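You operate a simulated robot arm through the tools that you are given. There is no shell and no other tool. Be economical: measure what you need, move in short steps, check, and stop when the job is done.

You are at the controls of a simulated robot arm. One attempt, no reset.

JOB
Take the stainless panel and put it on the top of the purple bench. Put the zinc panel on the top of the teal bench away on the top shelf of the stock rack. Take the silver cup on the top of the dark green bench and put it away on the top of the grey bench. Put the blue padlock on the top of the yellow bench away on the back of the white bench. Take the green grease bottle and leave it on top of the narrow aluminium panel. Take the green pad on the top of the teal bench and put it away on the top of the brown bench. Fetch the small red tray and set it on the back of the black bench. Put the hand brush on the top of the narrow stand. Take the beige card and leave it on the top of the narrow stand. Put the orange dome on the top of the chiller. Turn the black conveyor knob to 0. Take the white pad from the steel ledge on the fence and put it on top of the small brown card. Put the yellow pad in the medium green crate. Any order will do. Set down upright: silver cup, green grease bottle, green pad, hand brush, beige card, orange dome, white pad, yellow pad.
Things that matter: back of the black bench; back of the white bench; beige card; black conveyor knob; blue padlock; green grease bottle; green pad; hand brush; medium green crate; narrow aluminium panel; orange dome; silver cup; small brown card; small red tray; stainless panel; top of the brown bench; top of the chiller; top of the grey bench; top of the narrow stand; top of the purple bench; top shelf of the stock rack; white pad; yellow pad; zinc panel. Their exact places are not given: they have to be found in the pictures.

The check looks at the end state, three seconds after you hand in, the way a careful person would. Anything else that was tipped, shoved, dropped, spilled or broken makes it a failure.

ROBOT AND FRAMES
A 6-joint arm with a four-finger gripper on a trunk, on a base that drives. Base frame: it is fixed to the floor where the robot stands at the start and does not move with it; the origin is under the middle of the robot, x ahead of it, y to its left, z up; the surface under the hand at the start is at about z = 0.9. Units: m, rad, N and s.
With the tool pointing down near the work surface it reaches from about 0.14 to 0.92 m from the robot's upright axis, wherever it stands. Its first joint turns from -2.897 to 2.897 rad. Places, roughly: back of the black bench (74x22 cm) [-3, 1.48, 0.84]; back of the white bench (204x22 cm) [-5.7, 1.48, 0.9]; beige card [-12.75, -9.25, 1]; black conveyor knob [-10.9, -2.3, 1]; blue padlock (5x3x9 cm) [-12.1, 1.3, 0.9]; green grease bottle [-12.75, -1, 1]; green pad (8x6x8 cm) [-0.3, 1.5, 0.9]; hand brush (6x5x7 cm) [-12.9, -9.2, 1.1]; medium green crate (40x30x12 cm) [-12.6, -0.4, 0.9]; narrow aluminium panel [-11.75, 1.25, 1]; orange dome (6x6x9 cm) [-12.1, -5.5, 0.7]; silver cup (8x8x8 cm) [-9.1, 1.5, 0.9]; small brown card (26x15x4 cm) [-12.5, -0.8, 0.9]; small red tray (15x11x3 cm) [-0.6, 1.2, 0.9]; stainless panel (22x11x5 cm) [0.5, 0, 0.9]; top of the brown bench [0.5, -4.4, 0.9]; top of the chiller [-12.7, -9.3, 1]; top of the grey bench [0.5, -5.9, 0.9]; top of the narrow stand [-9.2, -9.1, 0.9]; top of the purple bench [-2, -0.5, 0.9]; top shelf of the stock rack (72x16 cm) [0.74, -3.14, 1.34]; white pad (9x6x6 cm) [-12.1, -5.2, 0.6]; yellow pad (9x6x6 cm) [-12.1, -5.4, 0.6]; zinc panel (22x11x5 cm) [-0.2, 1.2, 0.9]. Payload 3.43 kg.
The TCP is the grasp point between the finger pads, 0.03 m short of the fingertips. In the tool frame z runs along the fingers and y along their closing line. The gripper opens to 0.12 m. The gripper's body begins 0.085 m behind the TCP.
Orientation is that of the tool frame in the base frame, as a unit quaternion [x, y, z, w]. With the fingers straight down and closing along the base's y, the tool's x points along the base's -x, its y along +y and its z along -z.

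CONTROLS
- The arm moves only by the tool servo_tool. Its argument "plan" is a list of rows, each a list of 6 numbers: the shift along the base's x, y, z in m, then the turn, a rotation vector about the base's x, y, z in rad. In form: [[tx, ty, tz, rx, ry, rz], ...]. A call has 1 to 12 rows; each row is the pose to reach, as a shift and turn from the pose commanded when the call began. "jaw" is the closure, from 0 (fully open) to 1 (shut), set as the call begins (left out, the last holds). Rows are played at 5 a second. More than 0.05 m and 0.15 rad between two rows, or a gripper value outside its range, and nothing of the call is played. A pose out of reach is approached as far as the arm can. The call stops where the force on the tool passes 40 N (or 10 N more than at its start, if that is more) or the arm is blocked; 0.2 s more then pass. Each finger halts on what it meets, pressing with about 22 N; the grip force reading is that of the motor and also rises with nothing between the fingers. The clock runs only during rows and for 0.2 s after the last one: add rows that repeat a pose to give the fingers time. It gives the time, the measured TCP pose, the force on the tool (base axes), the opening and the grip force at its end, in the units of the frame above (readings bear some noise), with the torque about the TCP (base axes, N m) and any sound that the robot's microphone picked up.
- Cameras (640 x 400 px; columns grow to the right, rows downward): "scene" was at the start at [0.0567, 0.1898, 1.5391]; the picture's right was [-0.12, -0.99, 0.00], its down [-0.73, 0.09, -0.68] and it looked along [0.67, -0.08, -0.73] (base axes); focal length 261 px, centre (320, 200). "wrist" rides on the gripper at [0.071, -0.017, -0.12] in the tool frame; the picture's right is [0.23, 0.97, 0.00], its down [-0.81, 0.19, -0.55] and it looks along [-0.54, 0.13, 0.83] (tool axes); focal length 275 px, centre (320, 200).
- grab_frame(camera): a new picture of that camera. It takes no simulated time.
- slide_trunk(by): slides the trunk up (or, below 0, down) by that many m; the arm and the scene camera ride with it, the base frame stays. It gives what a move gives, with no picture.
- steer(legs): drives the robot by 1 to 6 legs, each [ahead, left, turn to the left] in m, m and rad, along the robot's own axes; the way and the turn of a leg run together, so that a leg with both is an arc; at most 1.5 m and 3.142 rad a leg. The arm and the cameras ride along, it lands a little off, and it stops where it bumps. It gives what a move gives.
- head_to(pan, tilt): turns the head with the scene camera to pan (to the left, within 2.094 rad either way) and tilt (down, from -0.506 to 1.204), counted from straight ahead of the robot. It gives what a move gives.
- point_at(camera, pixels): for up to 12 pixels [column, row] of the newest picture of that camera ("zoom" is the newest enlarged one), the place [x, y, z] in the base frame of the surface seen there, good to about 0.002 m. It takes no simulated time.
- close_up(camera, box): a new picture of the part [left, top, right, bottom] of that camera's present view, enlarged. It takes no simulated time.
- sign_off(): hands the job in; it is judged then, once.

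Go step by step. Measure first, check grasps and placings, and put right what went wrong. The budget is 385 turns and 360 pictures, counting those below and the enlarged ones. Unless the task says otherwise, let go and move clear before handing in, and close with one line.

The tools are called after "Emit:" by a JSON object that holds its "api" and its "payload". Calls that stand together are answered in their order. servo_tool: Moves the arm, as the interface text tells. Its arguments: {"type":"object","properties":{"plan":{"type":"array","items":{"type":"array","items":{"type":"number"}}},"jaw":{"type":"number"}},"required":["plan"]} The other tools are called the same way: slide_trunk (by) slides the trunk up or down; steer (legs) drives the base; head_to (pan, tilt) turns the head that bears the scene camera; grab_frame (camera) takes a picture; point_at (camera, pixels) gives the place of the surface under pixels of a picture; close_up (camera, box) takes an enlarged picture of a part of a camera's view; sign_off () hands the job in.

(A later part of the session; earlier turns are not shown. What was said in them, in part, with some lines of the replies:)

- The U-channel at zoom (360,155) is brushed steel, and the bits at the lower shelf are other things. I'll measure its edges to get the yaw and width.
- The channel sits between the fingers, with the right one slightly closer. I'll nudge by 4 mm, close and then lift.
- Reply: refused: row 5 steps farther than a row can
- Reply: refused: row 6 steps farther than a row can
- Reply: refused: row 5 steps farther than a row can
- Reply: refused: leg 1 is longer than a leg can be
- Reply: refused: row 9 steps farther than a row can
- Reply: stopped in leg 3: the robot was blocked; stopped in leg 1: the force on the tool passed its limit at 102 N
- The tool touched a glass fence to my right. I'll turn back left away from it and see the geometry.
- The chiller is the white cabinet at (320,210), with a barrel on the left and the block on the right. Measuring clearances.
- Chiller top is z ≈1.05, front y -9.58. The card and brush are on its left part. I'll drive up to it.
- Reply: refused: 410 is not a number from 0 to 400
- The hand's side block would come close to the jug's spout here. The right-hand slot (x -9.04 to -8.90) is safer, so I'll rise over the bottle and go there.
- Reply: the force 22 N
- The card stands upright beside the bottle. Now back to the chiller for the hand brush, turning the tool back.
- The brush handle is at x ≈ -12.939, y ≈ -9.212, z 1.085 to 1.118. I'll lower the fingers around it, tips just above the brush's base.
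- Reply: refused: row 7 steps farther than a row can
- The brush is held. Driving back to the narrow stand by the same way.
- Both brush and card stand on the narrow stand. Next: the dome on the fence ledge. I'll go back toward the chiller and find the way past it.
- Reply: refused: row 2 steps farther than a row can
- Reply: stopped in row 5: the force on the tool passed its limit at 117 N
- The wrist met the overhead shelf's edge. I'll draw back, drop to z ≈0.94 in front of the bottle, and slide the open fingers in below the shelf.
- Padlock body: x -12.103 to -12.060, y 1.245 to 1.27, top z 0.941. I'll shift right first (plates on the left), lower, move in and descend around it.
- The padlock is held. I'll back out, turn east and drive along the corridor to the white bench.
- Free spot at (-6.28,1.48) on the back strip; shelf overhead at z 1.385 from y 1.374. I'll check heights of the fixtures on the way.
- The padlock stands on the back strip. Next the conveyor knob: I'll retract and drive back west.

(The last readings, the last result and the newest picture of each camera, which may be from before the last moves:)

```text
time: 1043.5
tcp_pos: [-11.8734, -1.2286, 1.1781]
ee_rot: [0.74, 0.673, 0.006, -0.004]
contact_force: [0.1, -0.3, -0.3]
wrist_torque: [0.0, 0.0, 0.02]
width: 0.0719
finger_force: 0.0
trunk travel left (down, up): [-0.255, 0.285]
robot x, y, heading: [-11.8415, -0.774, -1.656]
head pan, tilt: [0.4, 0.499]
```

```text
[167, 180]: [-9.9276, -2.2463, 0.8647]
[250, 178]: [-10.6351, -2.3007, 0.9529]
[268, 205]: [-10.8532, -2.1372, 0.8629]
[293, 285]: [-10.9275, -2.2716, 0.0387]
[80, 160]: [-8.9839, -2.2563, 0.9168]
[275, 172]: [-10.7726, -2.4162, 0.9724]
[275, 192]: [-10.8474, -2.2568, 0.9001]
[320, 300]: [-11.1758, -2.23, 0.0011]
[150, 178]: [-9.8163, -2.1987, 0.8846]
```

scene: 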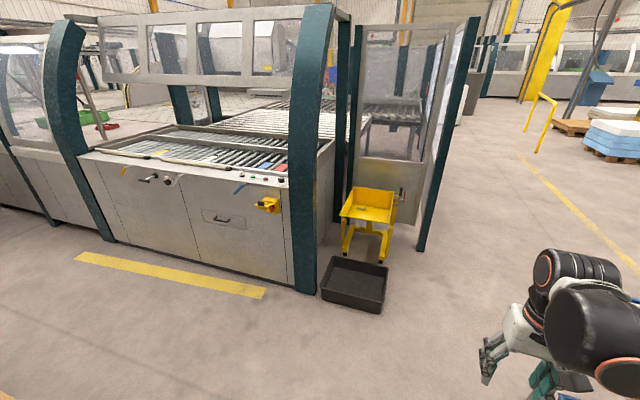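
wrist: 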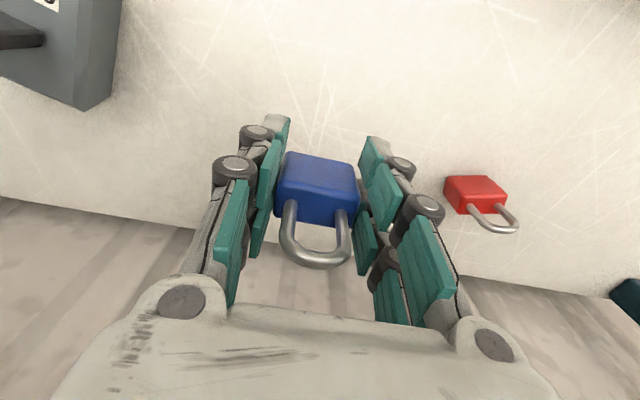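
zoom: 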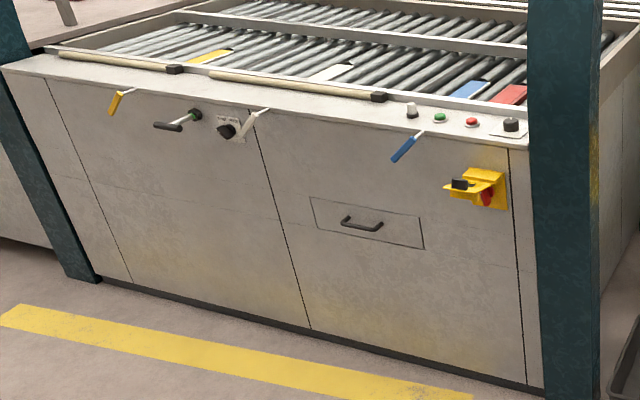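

The knob with its scale is at zoom (511,124) on the machine's top right. I'll drive in front of it.

Emit:
{"api": "steer", "payload": {"legs": [[0.72, 0, 0.086], [0, 0.92, 0]]}}

Emit:
{"api": "head_to", "payload": {"pan": 0.0, "tilt": 0.8}}

Emit:
{"api": "grab_frame", "payload": {"camera": "scene"}}

Emit:
{"api": "grab_frame", "payload": {"camera": "wrist"}}

```text
time: 1051.9
tcp_pos: [-10.9326, -1.947, 1.1785]
ee_rot: [0.711, 0.703, 0.006, -0.006]
contact_force: [0.5, -0.3, 0.2]
wrist_torque: [0.02, 0.0, -0.02]
width: 0.0719
finger_force: 0.1
trunk travel left (down, up): [-0.255, 0.285]
robot x, y, heading: [-10.9421, -1.4961, -1.571]
head pan, tilt: [0.4, 0.499]
```

```text
time: 1052.8
tcp_pos: [-10.9337, -1.9477, 1.178]
ee_rot: [0.711, 0.704, 0.006, -0.005]
contact_force: [0.3, 0.0, 0.1]
wrist_torque: [-0.01, 0.01, -0.03]
width: 0.0721
finger_force: 0.0
trunk travel left (down, up): [-0.255, 0.285]
robot x, y, heading: [-10.9413, -1.4915, -1.575]
head pan, tilt: [0.0, 0.799]
```

```text
193 pictures are left
```

scene: 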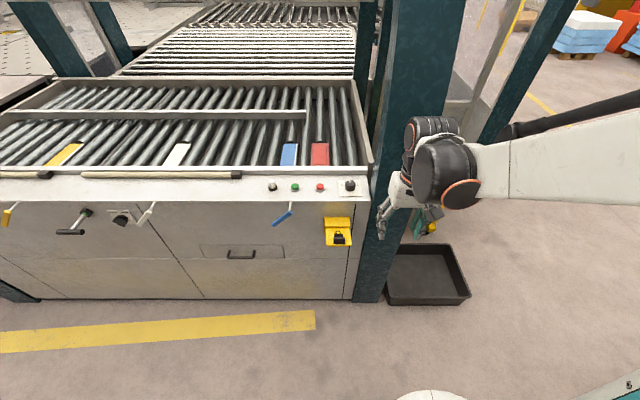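

```text
192 pictures are left
```

wrist: 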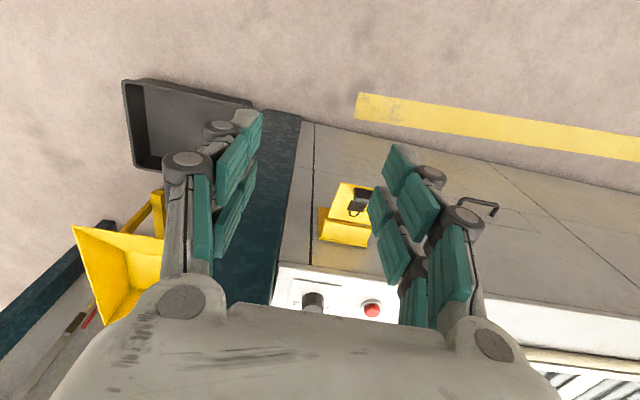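

Emit:
{"api": "close_up", "payload": {"camera": "scene", "box": [310, 160, 390, 220]}}

Emit:
{"api": "point_at", "payload": {"camera": "zoom", "pixels": [[320, 190], [320, 160], [280, 190], [360, 190], [320, 225], [250, 250], [400, 250], [250, 170], [390, 170], [320, 255]]}}

Emit:
{"api": "point_at", "payload": {"camera": "scene", "pixels": [[385, 180], [372, 170], [390, 60], [370, 260], [337, 225]]}}

```text
6.67 times, centred on (350, 190) of scene
```

zoom: 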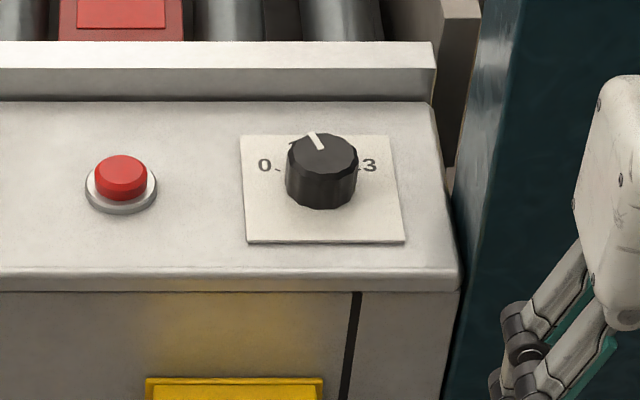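

```text
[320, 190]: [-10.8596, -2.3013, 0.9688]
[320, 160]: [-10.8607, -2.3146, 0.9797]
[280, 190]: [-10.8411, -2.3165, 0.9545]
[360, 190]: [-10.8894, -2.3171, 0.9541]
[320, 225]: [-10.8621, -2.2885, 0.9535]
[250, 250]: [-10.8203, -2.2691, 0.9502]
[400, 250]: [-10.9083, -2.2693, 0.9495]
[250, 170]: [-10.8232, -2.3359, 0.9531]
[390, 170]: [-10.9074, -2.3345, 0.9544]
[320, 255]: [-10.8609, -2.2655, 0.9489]
```

```text
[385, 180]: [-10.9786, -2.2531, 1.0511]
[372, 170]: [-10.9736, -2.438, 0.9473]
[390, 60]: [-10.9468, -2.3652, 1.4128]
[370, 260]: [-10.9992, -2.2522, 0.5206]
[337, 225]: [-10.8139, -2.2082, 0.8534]
```

The knob's axis is at about (-10.861,-2.318), top z 0.98, plate z 0.953; its pointer seems near 1, with 0 on the left. The teal post stands 9 cm to its right. I'll move in a bit further left and view it from above.

Emit:
{"api": "steer", "payload": {"legs": [[0.17, 0.18, 0]]}}

Emit:
{"api": "servo_tool", "payload": {"plan": [[-0.02, -0.03, 0, 0, 0, 0], [-0.045, -0.06, 0, 0, 0, 0], [-0.07, -0.09, 0, 0, 0, 0], [-0.095, -0.12, 0, 0, 0, 0]]}}

Emit:
{"api": "grab_frame", "payload": {"camera": "wrist"}}

```text
time: 1054.5
tcp_pos: [-10.7548, -2.1186, 1.1772]
ee_rot: [0.71, 0.705, 0.006, -0.005]
contact_force: [1.1, -0.7, 0.0]
wrist_torque: [0.0, 0.05, -0.01]
width: 0.0723
finger_force: 0.1
trunk travel left (down, up): [-0.255, 0.285]
robot x, y, heading: [-10.7668, -1.6629, -1.571]
head pan, tilt: [0.0, 0.799]
```

```text
time: 1055.5
tcp_pos: [-10.8533, -2.2392, 1.174]
ee_rot: [0.71, 0.704, 0.007, -0.006]
contact_force: [-1.1, 0.1, -0.2]
wrist_torque: [0.04, 0.0, 0.02]
width: 0.0722
finger_force: 0.1
trunk travel left (down, up): [-0.255, 0.285]
robot x, y, heading: [-10.7634, -1.6603, -1.567]
head pan, tilt: [0.0, 0.799]
```

```text
190 pictures are left
```

wrist: 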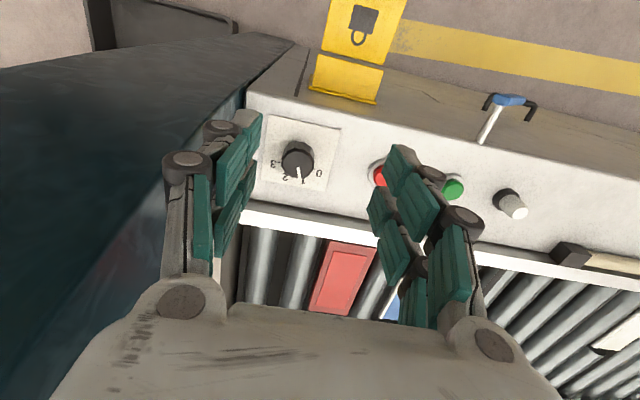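

Emit:
{"api": "close_up", "payload": {"camera": "wrist", "box": [250, 105, 350, 205]}}

Emit:
{"api": "point_at", "payload": {"camera": "zoom", "pixels": [[300, 200], [240, 200], [370, 200], [300, 130], [300, 270], [305, 240], [420, 260], [330, 330], [215, 330], [145, 205]]}}

```text
4.00 times, centred on (300, 155) of wrist
```

zoom: 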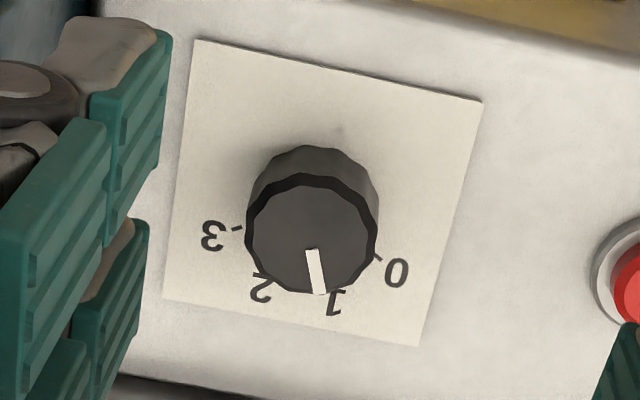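

```text
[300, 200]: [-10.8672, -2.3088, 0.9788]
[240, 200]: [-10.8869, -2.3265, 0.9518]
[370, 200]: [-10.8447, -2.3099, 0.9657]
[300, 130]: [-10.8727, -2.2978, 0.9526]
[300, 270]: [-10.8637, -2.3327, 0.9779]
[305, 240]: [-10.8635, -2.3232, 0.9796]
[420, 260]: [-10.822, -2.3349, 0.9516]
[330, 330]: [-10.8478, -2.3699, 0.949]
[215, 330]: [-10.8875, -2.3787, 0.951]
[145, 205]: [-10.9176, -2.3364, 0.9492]
```

Emit:
{"api": "point_at", "payload": {"camera": "zoom", "pixels": [[380, 260], [234, 228], [258, 276], [332, 297], [397, 272], [212, 237], [260, 292], [336, 303], [312, 252], [319, 290], [377, 233], [248, 242]]}}

```text
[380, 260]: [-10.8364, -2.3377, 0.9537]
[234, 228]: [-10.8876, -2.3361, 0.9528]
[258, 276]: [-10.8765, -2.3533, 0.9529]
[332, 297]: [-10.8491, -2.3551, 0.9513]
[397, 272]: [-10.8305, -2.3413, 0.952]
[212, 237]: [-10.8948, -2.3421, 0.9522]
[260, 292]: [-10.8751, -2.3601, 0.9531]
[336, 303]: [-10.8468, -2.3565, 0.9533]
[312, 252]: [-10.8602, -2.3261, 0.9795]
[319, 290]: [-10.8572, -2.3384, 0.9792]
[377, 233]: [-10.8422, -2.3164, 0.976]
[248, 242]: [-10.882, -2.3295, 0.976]
```

Labels: 0 lies at -30° and 1 at about -70° about the axis (-10.862,-2.323); the pointer is on 1. I need a +0.70 rad turn (counter-clockwise from above). I'll pre-turn the tool by -0.70, centre over the knob and descend part way.

Emit:
{"api": "servo_tool", "payload": {"plan": [[-0.002, -0.017, 0, 0, 0, -0.14], [-0.004, -0.034, 0, 0, 0, -0.28], [-0.006, -0.05, 0, 0, 0, -0.42], [-0.008, -0.067, 0, 0, 0, -0.56], [-0.009, -0.084, 0, 0, 0, -0.7], [-0.009, -0.084, -0.04, 0, 0, -0.7], [-0.009, -0.084, -0.08, 0, 0, -0.7], [-0.009, -0.084, -0.12, 0, 0, -0.7], [-0.009, -0.084, -0.14, 0, 0, -0.7], [-0.009, -0.084, -0.14, 0, 0, -0.7]], "jaw": 0.5}}

Emit:
{"api": "grab_frame", "payload": {"camera": "wrist"}}

Emit:
{"api": "grab_frame", "payload": {"camera": "scene"}}

```text
time: 1057.8
tcp_pos: [-10.8576, -2.3226, 1.0334]
ee_rot: [0.909, 0.417, 0.008, -0.002]
contact_force: [0.0, 0.6, -0.5]
wrist_torque: [0.0, 0.01, 0.03]
width: 0.0599
finger_force: 0.1
trunk travel left (down, up): [-0.255, 0.285]
robot x, y, heading: [-10.7613, -1.6658, -1.569]
head pan, tilt: [0.0, 0.799]
```

```text
188 pictures are left
```

wrist: 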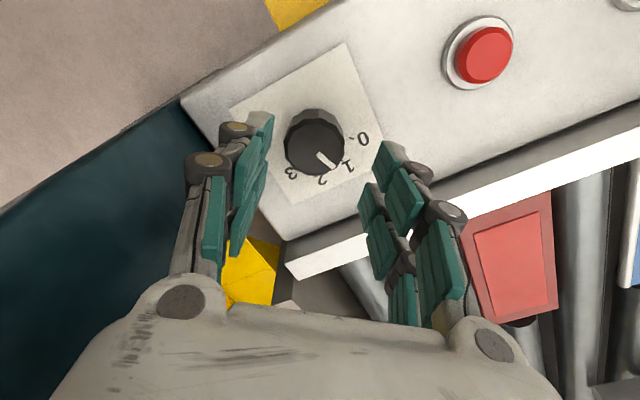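

```text
187 pictures are left
```

scene: 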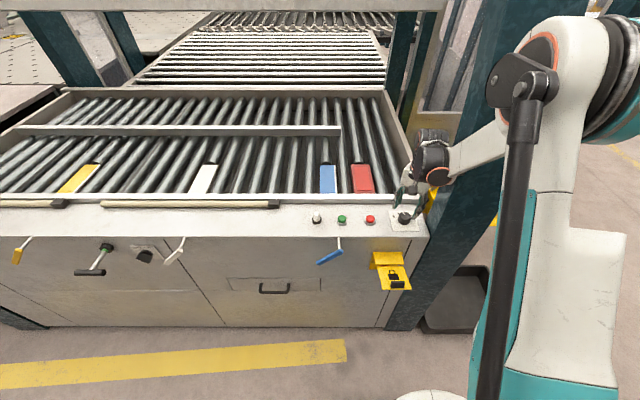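

Emit:
{"api": "close_up", "payload": {"camera": "wrist", "box": [260, 95, 380, 215]}}

Emit:
{"api": "point_at", "payload": {"camera": "zoom", "pixels": [[190, 190], [330, 190], [250, 140], [250, 270], [260, 205], [230, 215], [310, 250], [350, 300], [425, 160], [260, 240]]}}

```text
3.33 times, centred on (320, 155) of wrist
```

zoom: 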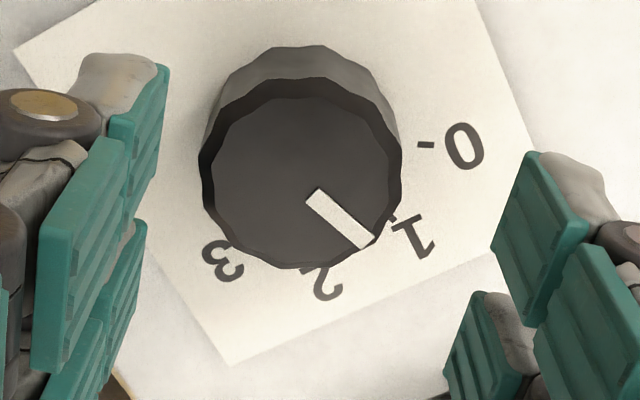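

```text
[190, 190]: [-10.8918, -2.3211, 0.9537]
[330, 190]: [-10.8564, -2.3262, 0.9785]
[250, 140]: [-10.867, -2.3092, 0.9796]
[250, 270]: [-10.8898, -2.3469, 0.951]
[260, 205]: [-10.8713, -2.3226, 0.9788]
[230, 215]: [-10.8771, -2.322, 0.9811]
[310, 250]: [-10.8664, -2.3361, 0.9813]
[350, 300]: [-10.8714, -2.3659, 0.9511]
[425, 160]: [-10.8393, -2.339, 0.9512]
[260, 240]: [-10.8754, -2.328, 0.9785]
```

Knob centre (-10.8606,-2.322). I'll fine-centre, descend to z 0.988 and grip.

Emit:
{"api": "servo_tool", "payload": {"plan": [[-0.003, 0.0006, -0.02, 0, 0, 0], [-0.003, 0.0006, -0.04, 0, 0, 0], [-0.003, 0.0006, -0.045, 0, 0, 0], [-0.003, 0.0006, -0.045, 0, 0, 0]]}}

Emit:
{"api": "servo_tool", "payload": {"plan": [[0, 0, 0, 0, 0, 0], [0, 0, 0, 0, 0, 0], [0, 0, 0, 0, 0, 0]], "jaw": 1}}

Emit:
{"api": "servo_tool", "payload": {"plan": [[0, 0, 0, 0, 0, 0.1], [0, 0, 0, 0, 0, 0.2], [0, 0, 0, 0, 0, 0.3], [0, 0, 0, 0, 0, 0.4], [0, 0, 0, 0, 0, 0.5], [0, 0, 0, 0, 0, 0.6], [0, 0, 0, 0, 0, 0.7], [0, 0, 0, 0, 0, 0.7], [0, 0, 0, 0, 0, 0.7]]}}

Emit:
{"api": "grab_frame", "payload": {"camera": "wrist"}}

```text
time: 1058.8
tcp_pos: [-10.8636, -2.3222, 0.9906]
ee_rot: [0.908, 0.418, 0.007, -0.002]
contact_force: [0.8, -0.6, 0.9]
wrist_torque: [-0.06, -0.07, 0.0]
width: 0.0599
finger_force: 0.0
trunk travel left (down, up): [-0.255, 0.285]
robot x, y, heading: [-10.7671, -1.664, -1.566]
head pan, tilt: [0.0, 0.799]
```

```text
time: 1059.5
tcp_pos: [-10.863, -2.3203, 0.9917]
ee_rot: [0.909, 0.418, 0.008, -0.002]
contact_force: [-3.0, 5.5, -1.8]
wrist_torque: [0.32, 0.16, -0.02]
width: 0.039
finger_force: 45.1
trunk travel left (down, up): [-0.255, 0.285]
robot x, y, heading: [-10.7683, -1.6622, -1.568]
head pan, tilt: [0.0, 0.799]
```

```text
time: 1061.5
tcp_pos: [-10.861, -2.3209, 0.9923]
ee_rot: [0.71, 0.704, 0.009, -0.006]
contact_force: [0.8, 13.5, -24.8]
wrist_torque: [0.47, -0.01, -0.02]
width: 0.0391
finger_force: 45.2
trunk travel left (down, up): [-0.255, 0.285]
robot x, y, heading: [-10.7639, -1.6672, -1.572]
head pan, tilt: [0.0, 0.799]
```

```text
185 pictures are left
```

wrist: 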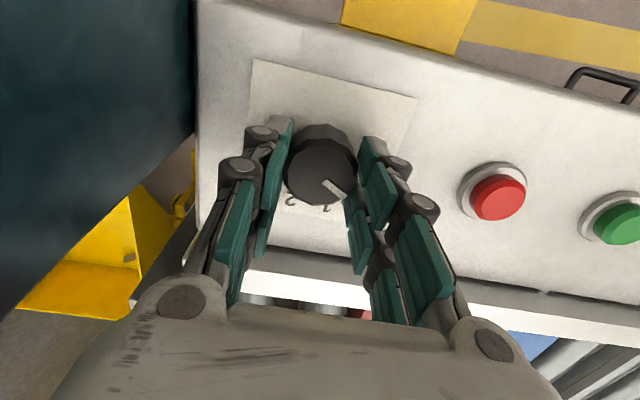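

The knob turned with the gripper. Release, rise and check the pointer.

Emit:
{"api": "servo_tool", "payload": {"plan": [[0, 0, 0, 0, 0, 0], [0, 0, 0, 0, 0, 0], [0, 0, 0.03, 0, 0, 0], [0, 0, 0.07, 0, 0, 0], [0, 0.02, 0.11, 0, 0, 0], [0, 0.05, 0.15, 0, 0, 0], [0, 0.08, 0.18, 0, 0, 0]], "jaw": 0.5}}

Emit:
{"api": "close_up", "payload": {"camera": "wrist", "box": [240, 95, 360, 215]}}

```text
time: 1063.2
tcp_pos: [-10.863, -2.2427, 1.1732]
ee_rot: [0.71, 0.704, 0.006, -0.005]
contact_force: [0.0, 0.7, 0.5]
wrist_torque: [-0.02, -0.01, 0.0]
width: 0.06
finger_force: 0.1
trunk travel left (down, up): [-0.255, 0.285]
robot x, y, heading: [-10.7662, -1.6637, -1.568]
head pan, tilt: [0.0, 0.799]
```

```text
3.33 times, centred on (300, 155) of wrist
```

zoom: 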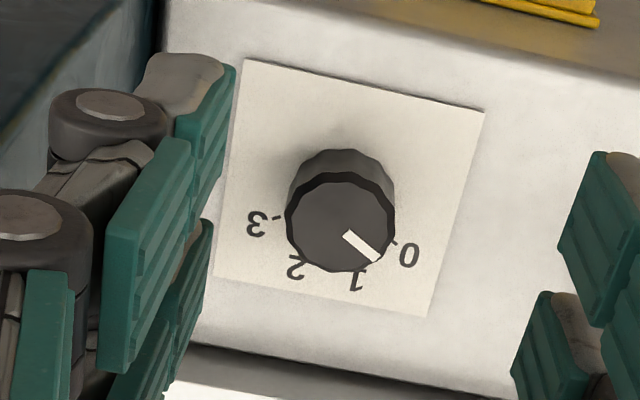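

Emit:
{"api": "point_at", "payload": {"camera": "zoom", "pixels": [[347, 235], [375, 258], [361, 247], [287, 222], [392, 205], [340, 272], [408, 255], [258, 223], [357, 282], [295, 270], [394, 243], [276, 218]]}}

```text
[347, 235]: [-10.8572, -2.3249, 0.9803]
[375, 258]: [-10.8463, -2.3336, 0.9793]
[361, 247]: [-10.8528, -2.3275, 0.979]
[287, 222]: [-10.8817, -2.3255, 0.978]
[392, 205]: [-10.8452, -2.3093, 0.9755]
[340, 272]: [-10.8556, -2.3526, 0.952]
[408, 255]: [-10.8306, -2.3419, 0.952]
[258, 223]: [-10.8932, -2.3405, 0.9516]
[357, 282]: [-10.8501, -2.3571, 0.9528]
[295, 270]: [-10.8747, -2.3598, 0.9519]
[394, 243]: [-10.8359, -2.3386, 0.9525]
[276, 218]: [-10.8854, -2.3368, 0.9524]
```

The pointer is now at about -38.5° with the 0 mark at about -32°. I'll regrip and turn another 0.14 rad.

Emit:
{"api": "servo_tool", "payload": {"plan": [[0.001, -0.03, 0, 0, 0, 0], [0.002, -0.06, -0.03, 0, 0, 0], [0.002, -0.0793, -0.07, 0, 0, 0], [0.002, -0.0793, -0.115, 0, 0, 0], [0.002, -0.0793, -0.155, 0, 0, 0], [0.002, -0.0793, -0.175, 0, 0, 0], [0.002, -0.0793, -0.182, 0, 0, 0], [0.002, -0.0793, -0.182, 0, 0, 0]]}}

Emit:
{"api": "servo_tool", "payload": {"plan": [[0, 0, 0, 0, 0, 0], [0, 0, 0, 0, 0, 0], [0, 0, 0, 0, 0, 0], [0, 0, 0, 0, 0, 0.05], [0, 0, 0, 0, 0, 0.1], [0, 0, 0, 0, 0, 0.14], [0, 0, 0, 0, 0, 0.14]], "jaw": 1}}

Emit:
{"api": "servo_tool", "payload": {"plan": [[0, 0, 0, 0, 0, 0], [0, 0, 0, 0, 0, 0], [0, 0, 0.03, 0, 0, 0], [0, 0, 0.07, 0, 0, 0], [0, 0.02, 0.11, 0, 0, 0], [0, 0.05, 0.15, 0, 0, 0], [0, 0.08, 0.18, 0, 0, -0.14]], "jaw": 0.5}}

Emit:
{"api": "close_up", "payload": {"camera": "wrist", "box": [240, 95, 360, 215]}}

```text
time: 1065.0
tcp_pos: [-10.8612, -2.3192, 0.9917]
ee_rot: [0.709, 0.705, 0.006, -0.005]
contact_force: [-0.4, -0.6, 0.5]
wrist_torque: [0.01, 0.01, -0.04]
width: 0.0597
finger_force: 0.1
trunk travel left (down, up): [-0.255, 0.285]
robot x, y, heading: [-10.7647, -1.6616, -1.571]
head pan, tilt: [0.0, 0.799]
```

```text
time: 1066.7
tcp_pos: [-10.862, -2.3208, 0.9909]
ee_rot: [0.659, 0.752, 0.005, -0.006]
contact_force: [-3.1, -3.1, 8.6]
wrist_torque: [-0.03, 0.49, -0.6]
width: 0.0397
finger_force: 44.7
trunk travel left (down, up): [-0.255, 0.285]
robot x, y, heading: [-10.7636, -1.6648, -1.571]
head pan, tilt: [0.0, 0.799]
stopped in row 7: the force on the tool passed its limit at 41 N (the readings are from after the stop); the commanded pose is now the measured one
```

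```text
time: 1068.3
tcp_pos: [-10.8609, -2.2403, 1.1735]
ee_rot: [0.71, 0.704, 0.005, -0.004]
contact_force: [-0.4, 0.7, 1.1]
wrist_torque: [-0.02, -0.02, -0.04]
width: 0.0602
finger_force: 0.0
trunk travel left (down, up): [-0.255, 0.285]
robot x, y, heading: [-10.7653, -1.6648, -1.568]
head pan, tilt: [0.0, 0.799]
```

```text
3.33 times, centred on (300, 155) of wrist
```

zoom: 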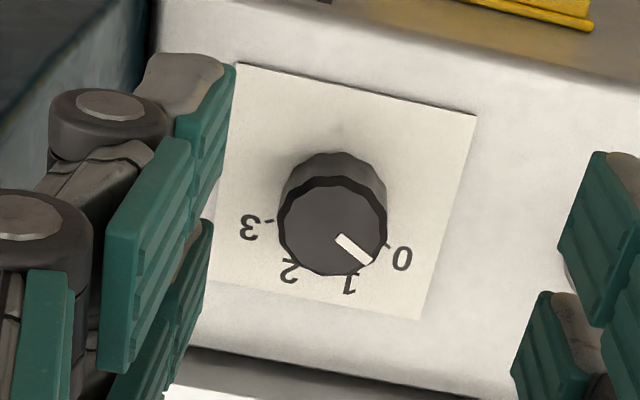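

Emit:
{"api": "point_at", "payload": {"camera": "zoom", "pixels": [[338, 238], [368, 262], [352, 250], [279, 225], [385, 210], [402, 259], [249, 227], [388, 246], [269, 222], [346, 240], [374, 262]]}}

```text
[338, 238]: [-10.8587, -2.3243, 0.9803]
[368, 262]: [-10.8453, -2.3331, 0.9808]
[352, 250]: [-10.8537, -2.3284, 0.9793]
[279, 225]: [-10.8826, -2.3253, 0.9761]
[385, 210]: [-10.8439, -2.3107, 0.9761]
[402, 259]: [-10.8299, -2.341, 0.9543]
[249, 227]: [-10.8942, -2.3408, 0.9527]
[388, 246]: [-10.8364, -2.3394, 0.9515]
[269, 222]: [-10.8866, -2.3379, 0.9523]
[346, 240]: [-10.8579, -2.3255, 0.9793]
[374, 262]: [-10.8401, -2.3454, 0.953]
```

The pointer is on the 0 mark (and the knob hit its stop). Last item: the white pad on the fence ledge.

Emit:
{"api": "steer", "payload": {"legs": [[-0.15, 0, 0], [0, -1.25, 0]]}}

```text
time: 1075.5
tcp_pos: [-12.0982, -2.0993, 1.1727]
ee_rot: [0.71, 0.704, 0.006, -0.005]
contact_force: [0.2, 0.6, 0.2]
wrist_torque: [0.03, -0.05, -0.02]
width: 0.06
finger_force: 0.1
trunk travel left (down, up): [-0.255, 0.285]
robot x, y, heading: [-12.0032, -1.5232, -1.569]
head pan, tilt: [0.0, 0.799]
```

Emit:
{"api": "steer", "payload": {"legs": [[1.05, -0.02, 0], [0, -1.2, 0], [1.3, 0, 0], [1.3, 0, 0], [0, 0, 1.57]]}}

Emit:
{"api": "head_to", "payload": {"pan": 0.0, "tilt": 0.7}}

Emit:
{"api": "grab_frame", "payload": {"camera": "scene"}}

```text
time: 1102.4
tcp_pos: [-12.4642, -5.2624, 1.1723]
ee_rot: [-0.002, 1.0, 0.0, -0.009]
contact_force: [-0.3, 0.4, 0.4]
wrist_torque: [0.01, 0.0, 0.0]
width: 0.0598
finger_force: 0.0
trunk travel left (down, up): [-0.255, 0.285]
robot x, y, heading: [-13.0426, -5.1741, 0.014]
head pan, tilt: [0.0, 0.799]
```

```text
time: 1103.0
tcp_pos: [-12.4646, -5.2622, 1.1712]
ee_rot: [-0.003, 1.0, 0.0, -0.008]
contact_force: [0.3, 0.5, -0.4]
wrist_torque: [0.02, 0.0, 0.0]
width: 0.0599
finger_force: 0.1
trunk travel left (down, up): [-0.255, 0.285]
robot x, y, heading: [-13.0467, -5.1719, 0.014]
head pan, tilt: [0.0, 0.7]
```

```text
182 pictures are left
```

scene: 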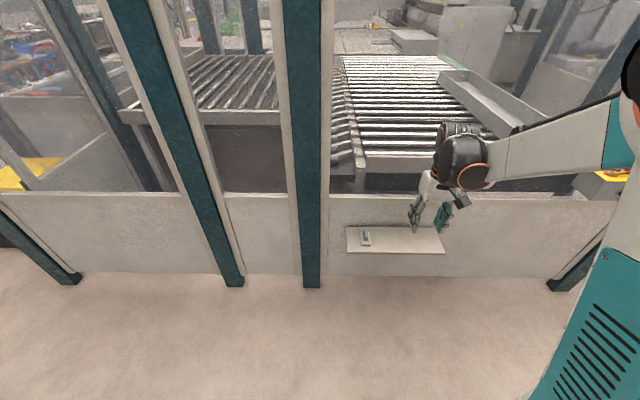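

Emit:
{"api": "steer", "payload": {"legs": [[0.3, 0, -0.014]]}}

Emit:
{"api": "slide_trunk", "payload": {"by": -0.25}}

Emit:
{"api": "head_to", "payload": {"pan": 0.0, "tilt": 0.9}}

Emit:
{"api": "close_up", "payload": {"camera": "scene", "box": [300, 150, 460, 270]}}

Emit:
{"api": "grab_frame", "payload": {"camera": "wrist"}}

```text
time: 1105.1
tcp_pos: [-12.166, -5.2724, 1.1715]
ee_rot: [0.008, 1.0, 0.0, -0.008]
contact_force: [0.8, 0.1, -0.4]
wrist_torque: [0.04, 0.01, 0.0]
width: 0.0602
finger_force: 0.0
trunk travel left (down, up): [-0.255, 0.285]
robot x, y, heading: [-12.7448, -5.1755, -0.003]
head pan, tilt: [0.0, 0.7]
```

```text
time: 1107.7
tcp_pos: [-12.1672, -5.2726, 0.9229]
ee_rot: [0.007, 1.0, 0.0, -0.008]
contact_force: [0.9, -0.7, -0.4]
wrist_torque: [0.04, 0.01, 0.04]
width: 0.06
finger_force: 0.1
trunk travel left (down, up): [-0.005, 0.535]
robot x, y, heading: [-12.7469, -5.1757, -0.004]
head pan, tilt: [0.0, 0.7]
```

```text
time: 1108.4
tcp_pos: [-12.1667, -5.273, 0.9219]
ee_rot: [0.006, 1.0, 0.0, -0.009]
contact_force: [0.0, -0.4, 0.3]
wrist_torque: [0.03, -0.01, 0.03]
width: 0.06
finger_force: 0.2
trunk travel left (down, up): [-0.005, 0.535]
robot x, y, heading: [-12.7457, -5.1717, -0.008]
head pan, tilt: [0.0, 0.901]
```

```text
3.33 times, centred on (380, 210) of scene
```

zoom: 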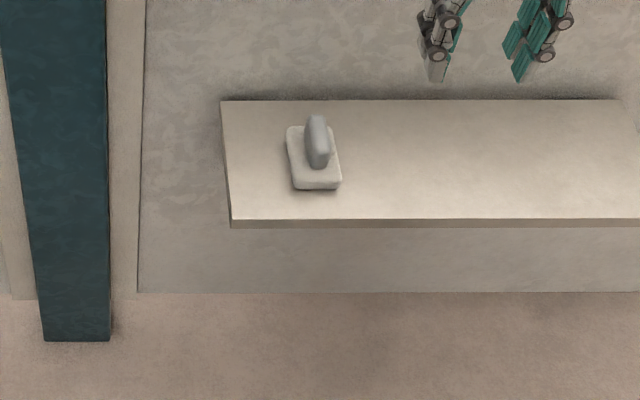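

```text
180 pictures are left
```

wrist: 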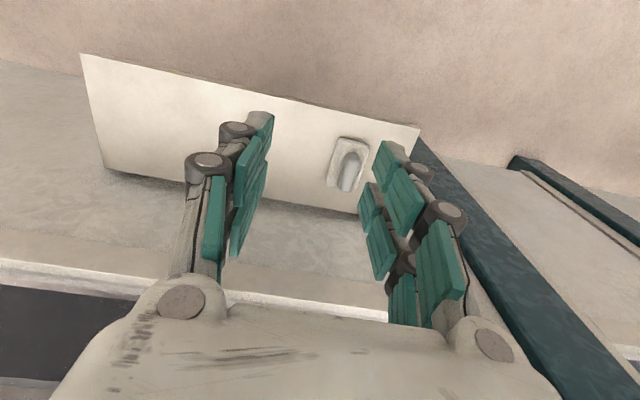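

Emit:
{"api": "point_at", "payload": {"camera": "wrist", "pixels": [[352, 150], [350, 165], [347, 180], [341, 165], [358, 165], [347, 187], [353, 143]]}}

Emit:
{"api": "point_at", "payload": {"camera": "zoom", "pixels": [[316, 125], [318, 145], [318, 160], [308, 145], [329, 145], [300, 180], [335, 180]]}}

```text
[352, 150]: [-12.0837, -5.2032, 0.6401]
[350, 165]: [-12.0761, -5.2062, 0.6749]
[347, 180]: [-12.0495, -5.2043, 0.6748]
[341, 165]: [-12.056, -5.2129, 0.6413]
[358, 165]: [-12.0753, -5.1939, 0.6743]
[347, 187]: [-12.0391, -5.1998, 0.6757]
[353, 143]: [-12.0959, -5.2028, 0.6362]
```

```text
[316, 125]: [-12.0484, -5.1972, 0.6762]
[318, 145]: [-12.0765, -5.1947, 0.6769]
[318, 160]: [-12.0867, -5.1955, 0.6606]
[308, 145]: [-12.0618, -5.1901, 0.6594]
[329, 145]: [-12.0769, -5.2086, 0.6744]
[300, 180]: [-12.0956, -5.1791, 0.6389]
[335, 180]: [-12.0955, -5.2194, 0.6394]
```

Emit:
{"api": "servo_tool", "payload": {"plan": [[0, 0.025, 0, 0, -0.07, 0], [0.03, 0.05, 0, 0, -0.14, 0], [0.06, 0.072, 0, 0, -0.21, 0], [0.09, 0.072, -0.03, 0, -0.21, 0], [0.109, 0.072, -0.065, 0, -0.21, 0], [0.109, 0.072, -0.11, 0, -0.21, 0], [0.109, 0.072, -0.155, 0, -0.21, 0], [0.109, 0.072, -0.19, 0, -0.21, 0], [0.109, 0.072, -0.19, 0, -0.21, 0]], "jaw": 0.5}}

Emit:
{"api": "grab_frame", "payload": {"camera": "wrist"}}

```text
time: 1110.4
tcp_pos: [-12.0574, -5.2, 0.7341]
ee_rot: [0.007, 0.995, 0.001, 0.098]
contact_force: [-0.1, 0.7, -0.9]
wrist_torque: [-0.01, 0.01, 0.04]
width: 0.06
finger_force: 0.1
trunk travel left (down, up): [-0.005, 0.535]
robot x, y, heading: [-12.7429, -5.1749, -0.006]
head pan, tilt: [0.0, 0.901]
```

```text
179 pictures are left
```

wrist: 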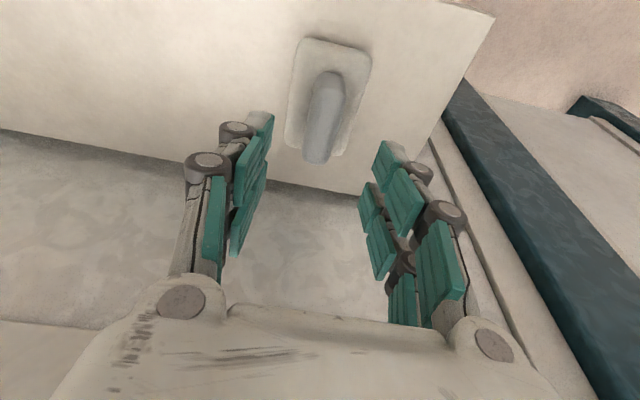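

Aligned like the yellow one. Lower to 0.680, grip, lift.

Emit:
{"api": "servo_tool", "payload": {"plan": [[0, -0.001, -0.03, 0, 0, -0.03], [0, -0.001, -0.054, 0, 0, -0.05], [0, -0.001, -0.054, 0, 0, -0.05]]}}

Emit:
{"api": "servo_tool", "payload": {"plan": [[0, 0, 0, 0, 0, 0], [0, 0, 0, 0, 0, 0], [0, 0, 0, 0, 0, 0], [0, 0, 0.02, 0, 0, 0], [-0.01, 0, 0.06, 0, 0, 0], [-0.02, 0, 0.1, 0, 0, 0], [-0.03, 0, 0.145, 0, 0, 0], [-0.04, 0, 0.19, 0, 0, 0], [-0.05, 0, 0.235, 0, 0, 0], [-0.07, 0, 0.275, 0, 0, 0], [-0.1, 0, 0.31, 0, 0, 0], [-0.14, 0, 0.33, 0, 0, 0]], "jaw": 1}}

Emit:
{"api": "grab_frame", "payload": {"camera": "wrist"}}

```text
time: 1111.2
tcp_pos: [-12.0574, -5.2016, 0.6802]
ee_rot: [0.032, 0.995, -0.001, 0.097]
contact_force: [0.1, -0.3, -1.0]
wrist_torque: [0.0, 0.01, 0.0]
width: 0.06
finger_force: 0.0
trunk travel left (down, up): [-0.005, 0.535]
robot x, y, heading: [-12.7441, -5.1726, -0.006]
head pan, tilt: [0.0, 0.901]
```

```text
time: 1113.8
tcp_pos: [-12.199, -5.2009, 1.0047]
ee_rot: [0.032, 0.995, -0.002, 0.097]
contact_force: [0.8, -0.1, -1.2]
wrist_torque: [0.0, 0.06, 0.0]
width: 0.0215
finger_force: 22.1
trunk travel left (down, up): [-0.005, 0.535]
robot x, y, heading: [-12.7462, -5.1688, -0.007]
head pan, tilt: [0.0, 0.901]
```

```text
178 pictures are left
```

wrist: 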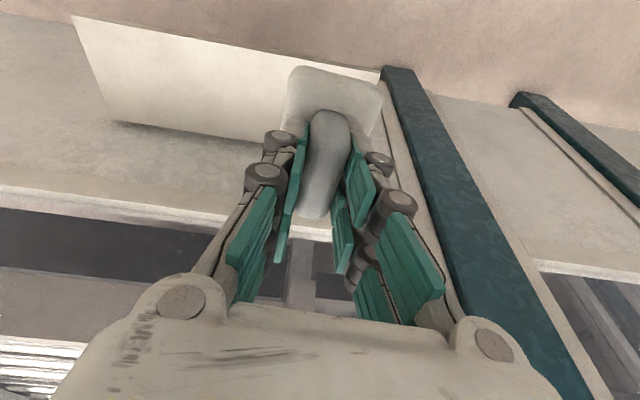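

The white pad is held (0.060 above its base). Driving to the brown card on the table, by the earlier route.

Emit:
{"api": "slide_trunk", "payload": {"by": 0.25}}

Emit:
{"api": "steer", "payload": {"legs": [[-0.5, 0, 0.007], [0, 0, 1.57], [1.35, 0, 0], [1.3, 0, 0], [0, 0, -1.57]]}}

```text
time: 1116.4
tcp_pos: [-12.1995, -5.2012, 1.2557]
ee_rot: [0.032, 0.995, -0.001, 0.098]
contact_force: [1.1, 0.3, -0.2]
wrist_torque: [-0.02, 0.01, 0.0]
width: 0.0214
finger_force: 22.0
trunk travel left (down, up): [-0.255, 0.285]
robot x, y, heading: [-12.744, -5.1734, -0.005]
head pan, tilt: [0.0, 0.901]
```

```text
time: 1139.5
tcp_pos: [-12.6175, -2.4839, 1.256]
ee_rot: [0.022, 0.995, 0.0, 0.098]
contact_force: [0.8, -0.3, -0.3]
wrist_torque: [0.02, 0.0, 0.04]
width: 0.0211
finger_force: 22.2
trunk travel left (down, up): [-0.255, 0.285]
robot x, y, heading: [-13.1607, -2.4632, 0.019]
head pan, tilt: [0.0, 0.901]
```

Emit:
{"api": "steer", "payload": {"legs": [[1.18, -0.05, -0.019], [0, 0, 1.57], [1.6, 0, 0]]}}

```text
refused: 1.6 is not a number from -1.5 to 1.5
```

Emit:
{"api": "steer", "payload": {"legs": [[1.18, -0.05, -0.019], [0, 0, 1.57], [1.45, 0, 0], [0.2, 0, 0], [0, 0, 1.57]]}}

Emit:
{"api": "head_to", "payload": {"pan": 0.0, "tilt": 0.75}}

Emit:
{"api": "grab_frame", "payload": {"camera": "scene"}}

```text
time: 1160.9
tcp_pos: [-12.5085, -0.9133, 1.2541]
ee_rot: [0.995, -0.029, -0.097, -0.002]
contact_force: [0.3, -0.3, -0.3]
wrist_torque: [0.01, -0.01, 0.0]
width: 0.0215
finger_force: 21.8
trunk travel left (down, up): [-0.255, 0.285]
robot x, y, heading: [-11.9633, -0.9385, -3.138]
head pan, tilt: [0.0, 0.901]
```

```text
time: 1161.6
tcp_pos: [-12.5097, -0.9134, 1.2559]
ee_rot: [0.995, -0.029, -0.097, -0.001]
contact_force: [-0.1, 0.1, -0.4]
wrist_torque: [0.0, -0.05, 0.0]
width: 0.0212
finger_force: 21.8
trunk travel left (down, up): [-0.255, 0.285]
robot x, y, heading: [-11.9656, -0.9384, -3.14]
head pan, tilt: [0.0, 0.75]
```

```text
177 pictures are left
```

scene: 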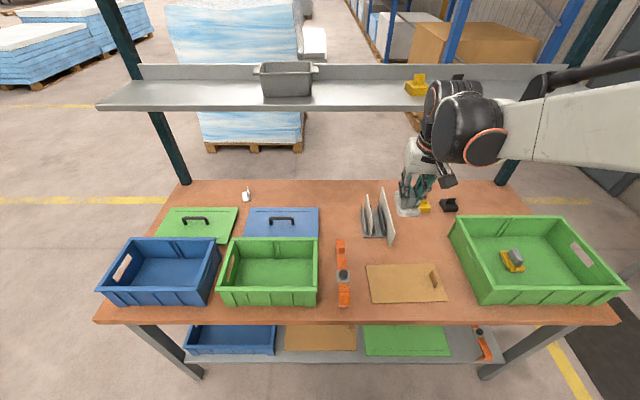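

Emit:
{"api": "close_up", "payload": {"camera": "scene", "box": [320, 220, 480, 320]}}

Emit:
{"api": "point_at", "payload": {"camera": "zoom", "pixels": [[190, 185], [455, 175], [205, 325], [500, 315], [300, 250], [340, 200], [340, 310], [440, 220], [455, 260], [110, 300], [95, 150], [250, 250]]}}

```text
4.00 times, centred on (400, 270) of scene
```

zoom: 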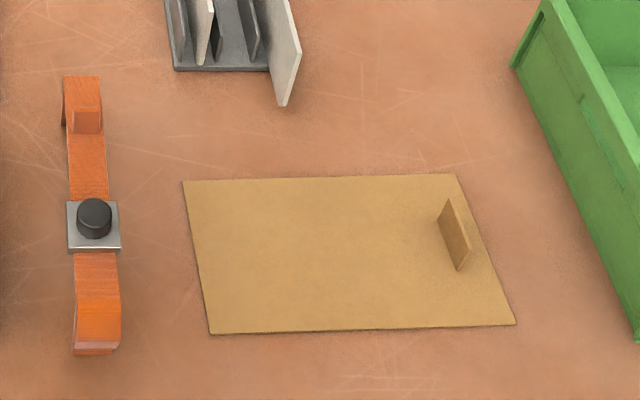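

```text
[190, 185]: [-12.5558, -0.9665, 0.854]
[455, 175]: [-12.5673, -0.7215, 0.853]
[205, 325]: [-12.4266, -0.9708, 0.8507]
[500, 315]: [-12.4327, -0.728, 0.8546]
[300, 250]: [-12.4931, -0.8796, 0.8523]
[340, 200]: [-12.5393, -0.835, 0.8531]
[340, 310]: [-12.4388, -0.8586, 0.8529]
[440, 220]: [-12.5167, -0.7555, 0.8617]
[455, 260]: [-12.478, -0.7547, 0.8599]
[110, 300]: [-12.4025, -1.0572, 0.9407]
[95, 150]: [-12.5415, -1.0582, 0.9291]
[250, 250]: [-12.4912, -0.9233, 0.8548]
```

Card spans x -12.567 to -12.425, y -0.97 to -0.72, surface z 0.854, tab at y -0.755. I'll set the white pad at (-12.495,-0.87).

Emit:
{"api": "servo_tool", "payload": {"plan": [[0.008, 0.022, 0, 0, 0, 0.03], [0.015, 0.044, -0.02, 0, 0, 0.05], [0.015, 0.044, -0.065, 0, 0, 0.05], [0.015, 0.044, -0.11, 0, 0, 0.05], [0.015, 0.044, -0.155, 0, 0, 0.05], [0.015, 0.044, -0.2, 0, 0, 0.05], [0.015, 0.044, -0.245, 0, 0, 0.05], [0.015, 0.044, -0.285, 0, 0, 0.05], [0.015, 0.044, -0.315, 0, 0, 0.05], [0.015, 0.044, -0.315, 0, 0, 0.05]]}}

Emit:
{"api": "close_up", "payload": {"camera": "scene", "box": [320, 200, 500, 320]}}

```text
time: 1163.8
tcp_pos: [-12.5087, -0.8661, 0.9578]
ee_rot: [0.995, -0.004, -0.096, 0.002]
contact_force: [-0.7, -0.1, -1.2]
wrist_torque: [-0.01, 0.03, -0.01]
width: 0.0214
finger_force: 22.3
out of reach, approached as far as the arm can: row 9, 10
trunk travel left (down, up): [-0.255, 0.285]
robot x, y, heading: [-11.9641, -0.9335, -3.142]
head pan, tilt: [0.0, 0.75]
```

```text
3.33 times, centred on (410, 260) of scene
```

zoom: 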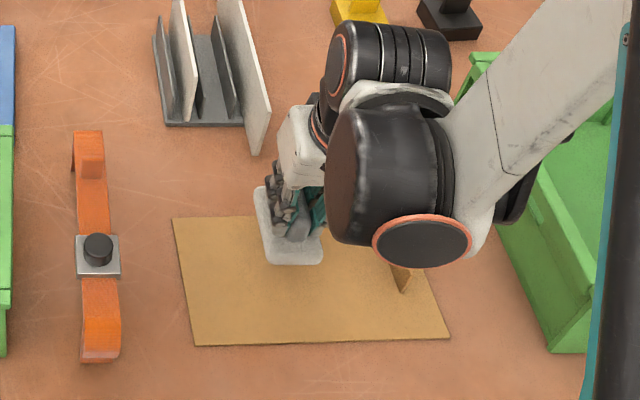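

The arm is at its limit at this trunk height; I'll lower the trunk 3.5 cm and finish with the arm.

Emit:
{"api": "slide_trunk", "payload": {"by": -0.03}}

Emit:
{"api": "servo_tool", "payload": {"plan": [[0.006, 0, 0, 0, 0, 0], [0.01, 0, 0, 0, 0, 0]]}}

```text
time: 1164.6
tcp_pos: [-12.5097, -0.8681, 0.9283]
ee_rot: [0.995, -0.005, -0.098, 0.001]
contact_force: [-0.5, -0.2, -0.4]
wrist_torque: [-0.01, -0.01, -0.02]
width: 0.0214
finger_force: 22.0
trunk travel left (down, up): [-0.225, 0.315]
robot x, y, heading: [-11.9634, -0.9383, -3.14]
head pan, tilt: [0.0, 0.75]
```

```text
time: 1165.2
tcp_pos: [-12.5026, -0.8663, 0.9326]
ee_rot: [0.995, -0.004, -0.095, 0.001]
contact_force: [0.7, -0.6, 0.2]
wrist_torque: [-0.01, 0.04, 0.01]
width: 0.0215
finger_force: 22.2
out of reach, approached as far as the arm can: row 2
trunk travel left (down, up): [-0.225, 0.315]
robot x, y, heading: [-11.9623, -0.9379, -3.137]
head pan, tilt: [0.0, 0.75]
```

Emit:
{"api": "slide_trunk", "payload": {"by": -0.016}}

Emit:
{"api": "close_up", "payload": {"camera": "scene", "box": [320, 200, 500, 320]}}

```text
time: 1165.8
tcp_pos: [-12.5037, -0.8679, 0.9166]
ee_rot: [0.995, -0.004, -0.095, 0.001]
contact_force: [0.8, 0.0, -0.7]
wrist_torque: [-0.01, -0.01, -0.04]
width: 0.0218
finger_force: 22.4
trunk travel left (down, up): [-0.209, 0.331]
robot x, y, heading: [-11.9628, -0.9397, -3.141]
head pan, tilt: [0.0, 0.75]
```

```text
3.33 times, centred on (410, 260) of scene
```

zoom: 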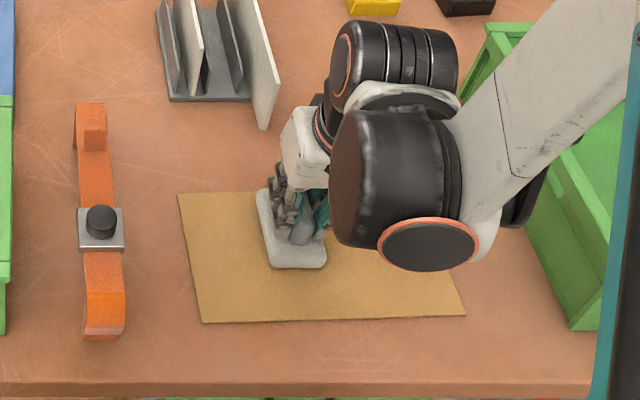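

The pad is near the card's rear edge; I'll lift 2 cm, back the base 2.5 cm, and lower again.

Emit:
{"api": "slide_trunk", "payload": {"by": 0.02}}

Emit:
{"api": "steer", "payload": {"legs": [[-0.025, 0, 0]]}}

Emit:
{"api": "slide_trunk", "payload": {"by": -0.02}}

Emit:
{"api": "close_up", "payload": {"camera": "scene", "box": [320, 200, 500, 320]}}

```text
time: 1166.5
tcp_pos: [-12.5031, -0.8668, 0.9365]
ee_rot: [0.995, -0.004, -0.095, 0.001]
contact_force: [0.4, 0.0, -1.4]
wrist_torque: [-0.01, 0.01, -0.02]
width: 0.0214
finger_force: 21.7
trunk travel left (down, up): [-0.229, 0.311]
robot x, y, heading: [-11.9601, -0.9398, -3.138]
head pan, tilt: [0.0, 0.75]
```

```text
time: 1167.3
tcp_pos: [-12.4774, -0.8675, 0.9372]
ee_rot: [0.996, -0.004, -0.094, 0.001]
contact_force: [0.5, -0.3, 0.6]
wrist_torque: [-0.03, -0.03, -0.01]
width: 0.0218
finger_force: 22.0
trunk travel left (down, up): [-0.229, 0.311]
robot x, y, heading: [-11.9345, -0.9351, -3.138]
head pan, tilt: [0.0, 0.75]
```

```text
time: 1168.0
tcp_pos: [-12.4783, -0.8669, 0.9164]
ee_rot: [0.996, -0.004, -0.095, 0.002]
contact_force: [0.6, -0.1, 0.2]
wrist_torque: [-0.05, 0.02, 0.01]
width: 0.0213
finger_force: 22.5
trunk travel left (down, up): [-0.209, 0.331]
robot x, y, heading: [-11.9377, -0.9368, -3.142]
head pan, tilt: [0.0, 0.75]
```

```text
3.33 times, centred on (410, 260) of scene
```

zoom: 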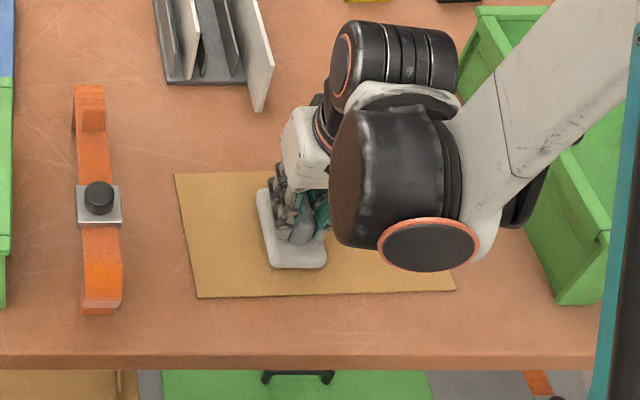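

Now the pad is well inside the card. Last few millimetres down.

Emit:
{"api": "slide_trunk", "payload": {"by": -0.003}}

```text
time: 1168.5
tcp_pos: [-12.4772, -0.8676, 0.9151]
ee_rot: [0.995, -0.004, -0.096, 0.001]
contact_force: [-2.4, -1.0, 18.1]
wrist_torque: [0.03, 0.31, 0.03]
width: 0.0215
finger_force: 22.0
trunk travel left (down, up): [-0.206, 0.334]
robot x, y, heading: [-11.9387, -0.9384, -3.143]
head pan, tilt: [0.0, 0.75]
```

Emit:
{"api": "servo_tool", "payload": {"plan": [[0, 0, 0, 0, 0, 0], [0, 0, 0, 0, 0, 0], [0, 0, 0.02, 0, 0, 0], [-0.0, 0, 0.06, 0, 0, 0], [-0.0, 0, 0.105, 0, 0, 0], [0.0, 0, 0.15, 0, 0, 0], [0.02, 0, 0.19, 0, -0.07, 0], [0.03, 0, 0.23, 0, -0.14, 0], [0.04, 0, 0.26, 0, -0.19, 0]], "jaw": 0.5}}

Emit:
{"api": "steer", "payload": {"legs": [[-0.15, 0, 0]]}}

Emit:
{"api": "grab_frame", "payload": {"camera": "scene"}}

```text
time: 1170.5
tcp_pos: [-12.4377, -0.8675, 1.1738]
ee_rot: [1.0, -0.005, 0.0, 0.001]
contact_force: [-0.8, 0.2, 0.3]
wrist_torque: [0.02, 0.03, -0.01]
width: 0.0603
finger_force: 0.0
trunk travel left (down, up): [-0.206, 0.334]
robot x, y, heading: [-11.9393, -0.9394, -3.139]
head pan, tilt: [0.0, 0.75]
```

```text
time: 1171.8
tcp_pos: [-12.2876, -0.8683, 1.1749]
ee_rot: [1.0, -0.002, -0.001, 0.0]
contact_force: [0.0, 0.2, 1.2]
wrist_torque: [0.01, 0.02, -0.04]
width: 0.0597
finger_force: 0.0
trunk travel left (down, up): [-0.206, 0.334]
robot x, y, heading: [-11.79, -0.9354, -3.138]
head pan, tilt: [0.0, 0.75]
```

```text
172 pictures are left
```

scene: 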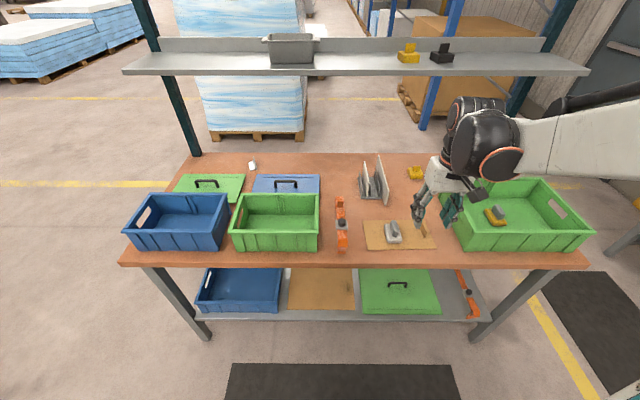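

The white pad rests on the brown card. A final close check of the pad and crate.

Emit:
{"api": "close_up", "payload": {"camera": "scene", "box": [340, 150, 600, 270]}}

```text
2.46 times, centred on (470, 210) of scene
```

zoom: 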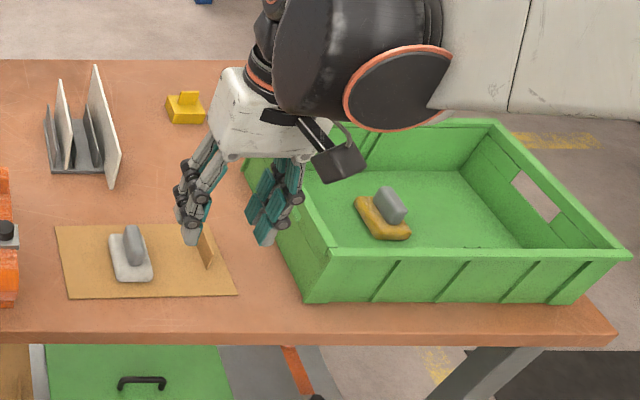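

The yellow pad at zoom (383,218) looks odd from this angle; I'll move opposite the crate and inspect it.

Emit:
{"api": "steer", "payload": {"legs": [[0, -0.55, 0]]}}

Emit:
{"api": "grab_frame", "payload": {"camera": "scene"}}

Emit:
{"api": "grab_frame", "payload": {"camera": "wrist"}}

```text
time: 1175.0
tcp_pos: [-12.2935, -0.3238, 1.174]
ee_rot: [1.0, 0.001, -0.001, 0.002]
contact_force: [0.1, 0.9, -0.1]
wrist_torque: [0.0, -0.01, 0.01]
width: 0.0602
finger_force: 0.0
trunk travel left (down, up): [-0.206, 0.334]
robot x, y, heading: [-11.7905, -0.3922, -3.13]
head pan, tilt: [0.0, 0.75]
```

```text
170 pictures are left
```

scene: 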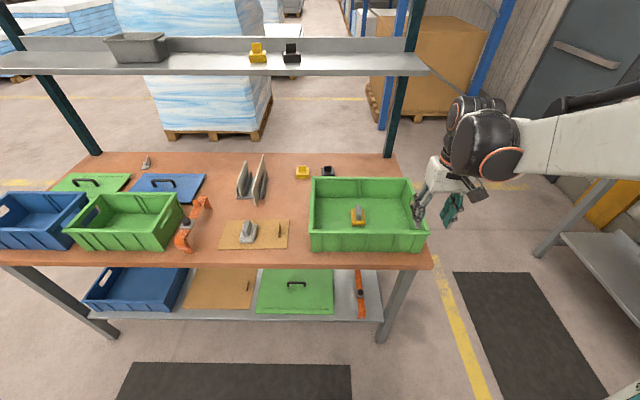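

```text
169 pictures are left
```

wrist: 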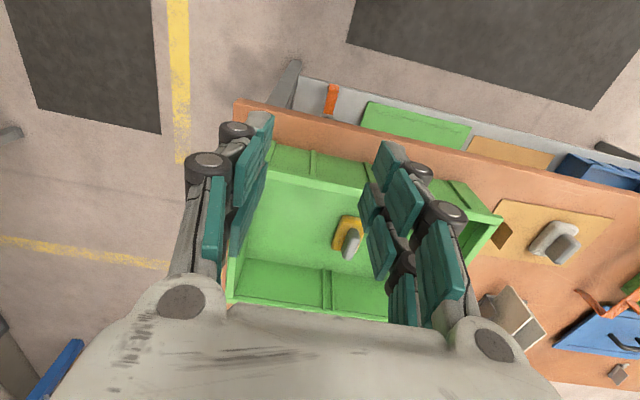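

Emit:
{"api": "close_up", "payload": {"camera": "scene", "box": [325, 190, 390, 240]}}

Emit:
{"api": "point_at", "payload": {"camera": "zoom", "pixels": [[320, 140], [320, 200], [260, 220], [380, 220], [320, 260], [260, 170], [320, 110], [420, 300]]}}

```text
8.00 times, centred on (358, 215) of scene
```

zoom: 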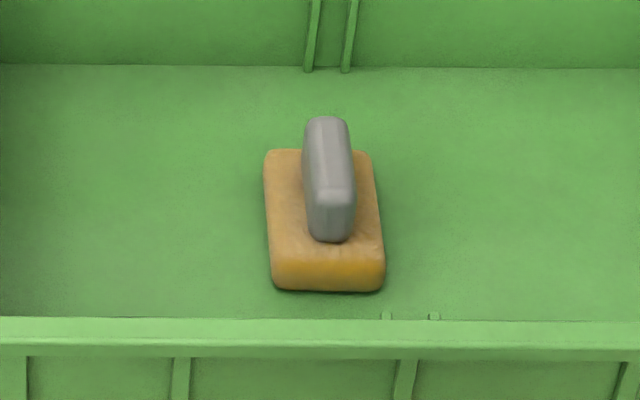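

```text
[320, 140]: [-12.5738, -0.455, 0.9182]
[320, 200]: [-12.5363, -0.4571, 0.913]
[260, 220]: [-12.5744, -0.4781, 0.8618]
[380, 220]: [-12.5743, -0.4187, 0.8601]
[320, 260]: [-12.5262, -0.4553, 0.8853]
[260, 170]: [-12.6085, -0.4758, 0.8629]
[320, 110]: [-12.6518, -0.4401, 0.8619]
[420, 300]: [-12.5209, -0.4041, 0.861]
```

The yellow pad stands upright in the crate, so everything is in place and the arm is clear. Handing in.

Emit:
{"api": "sign_off", "payload": {}}

```text
The job is handed in.
```

All thirteen jobs are done and handed in; I last saw the twelve items where you asked and the knob on 0. Along the way the arm touched the glass fence and the shelf above the crate table. I saw nothing moved.
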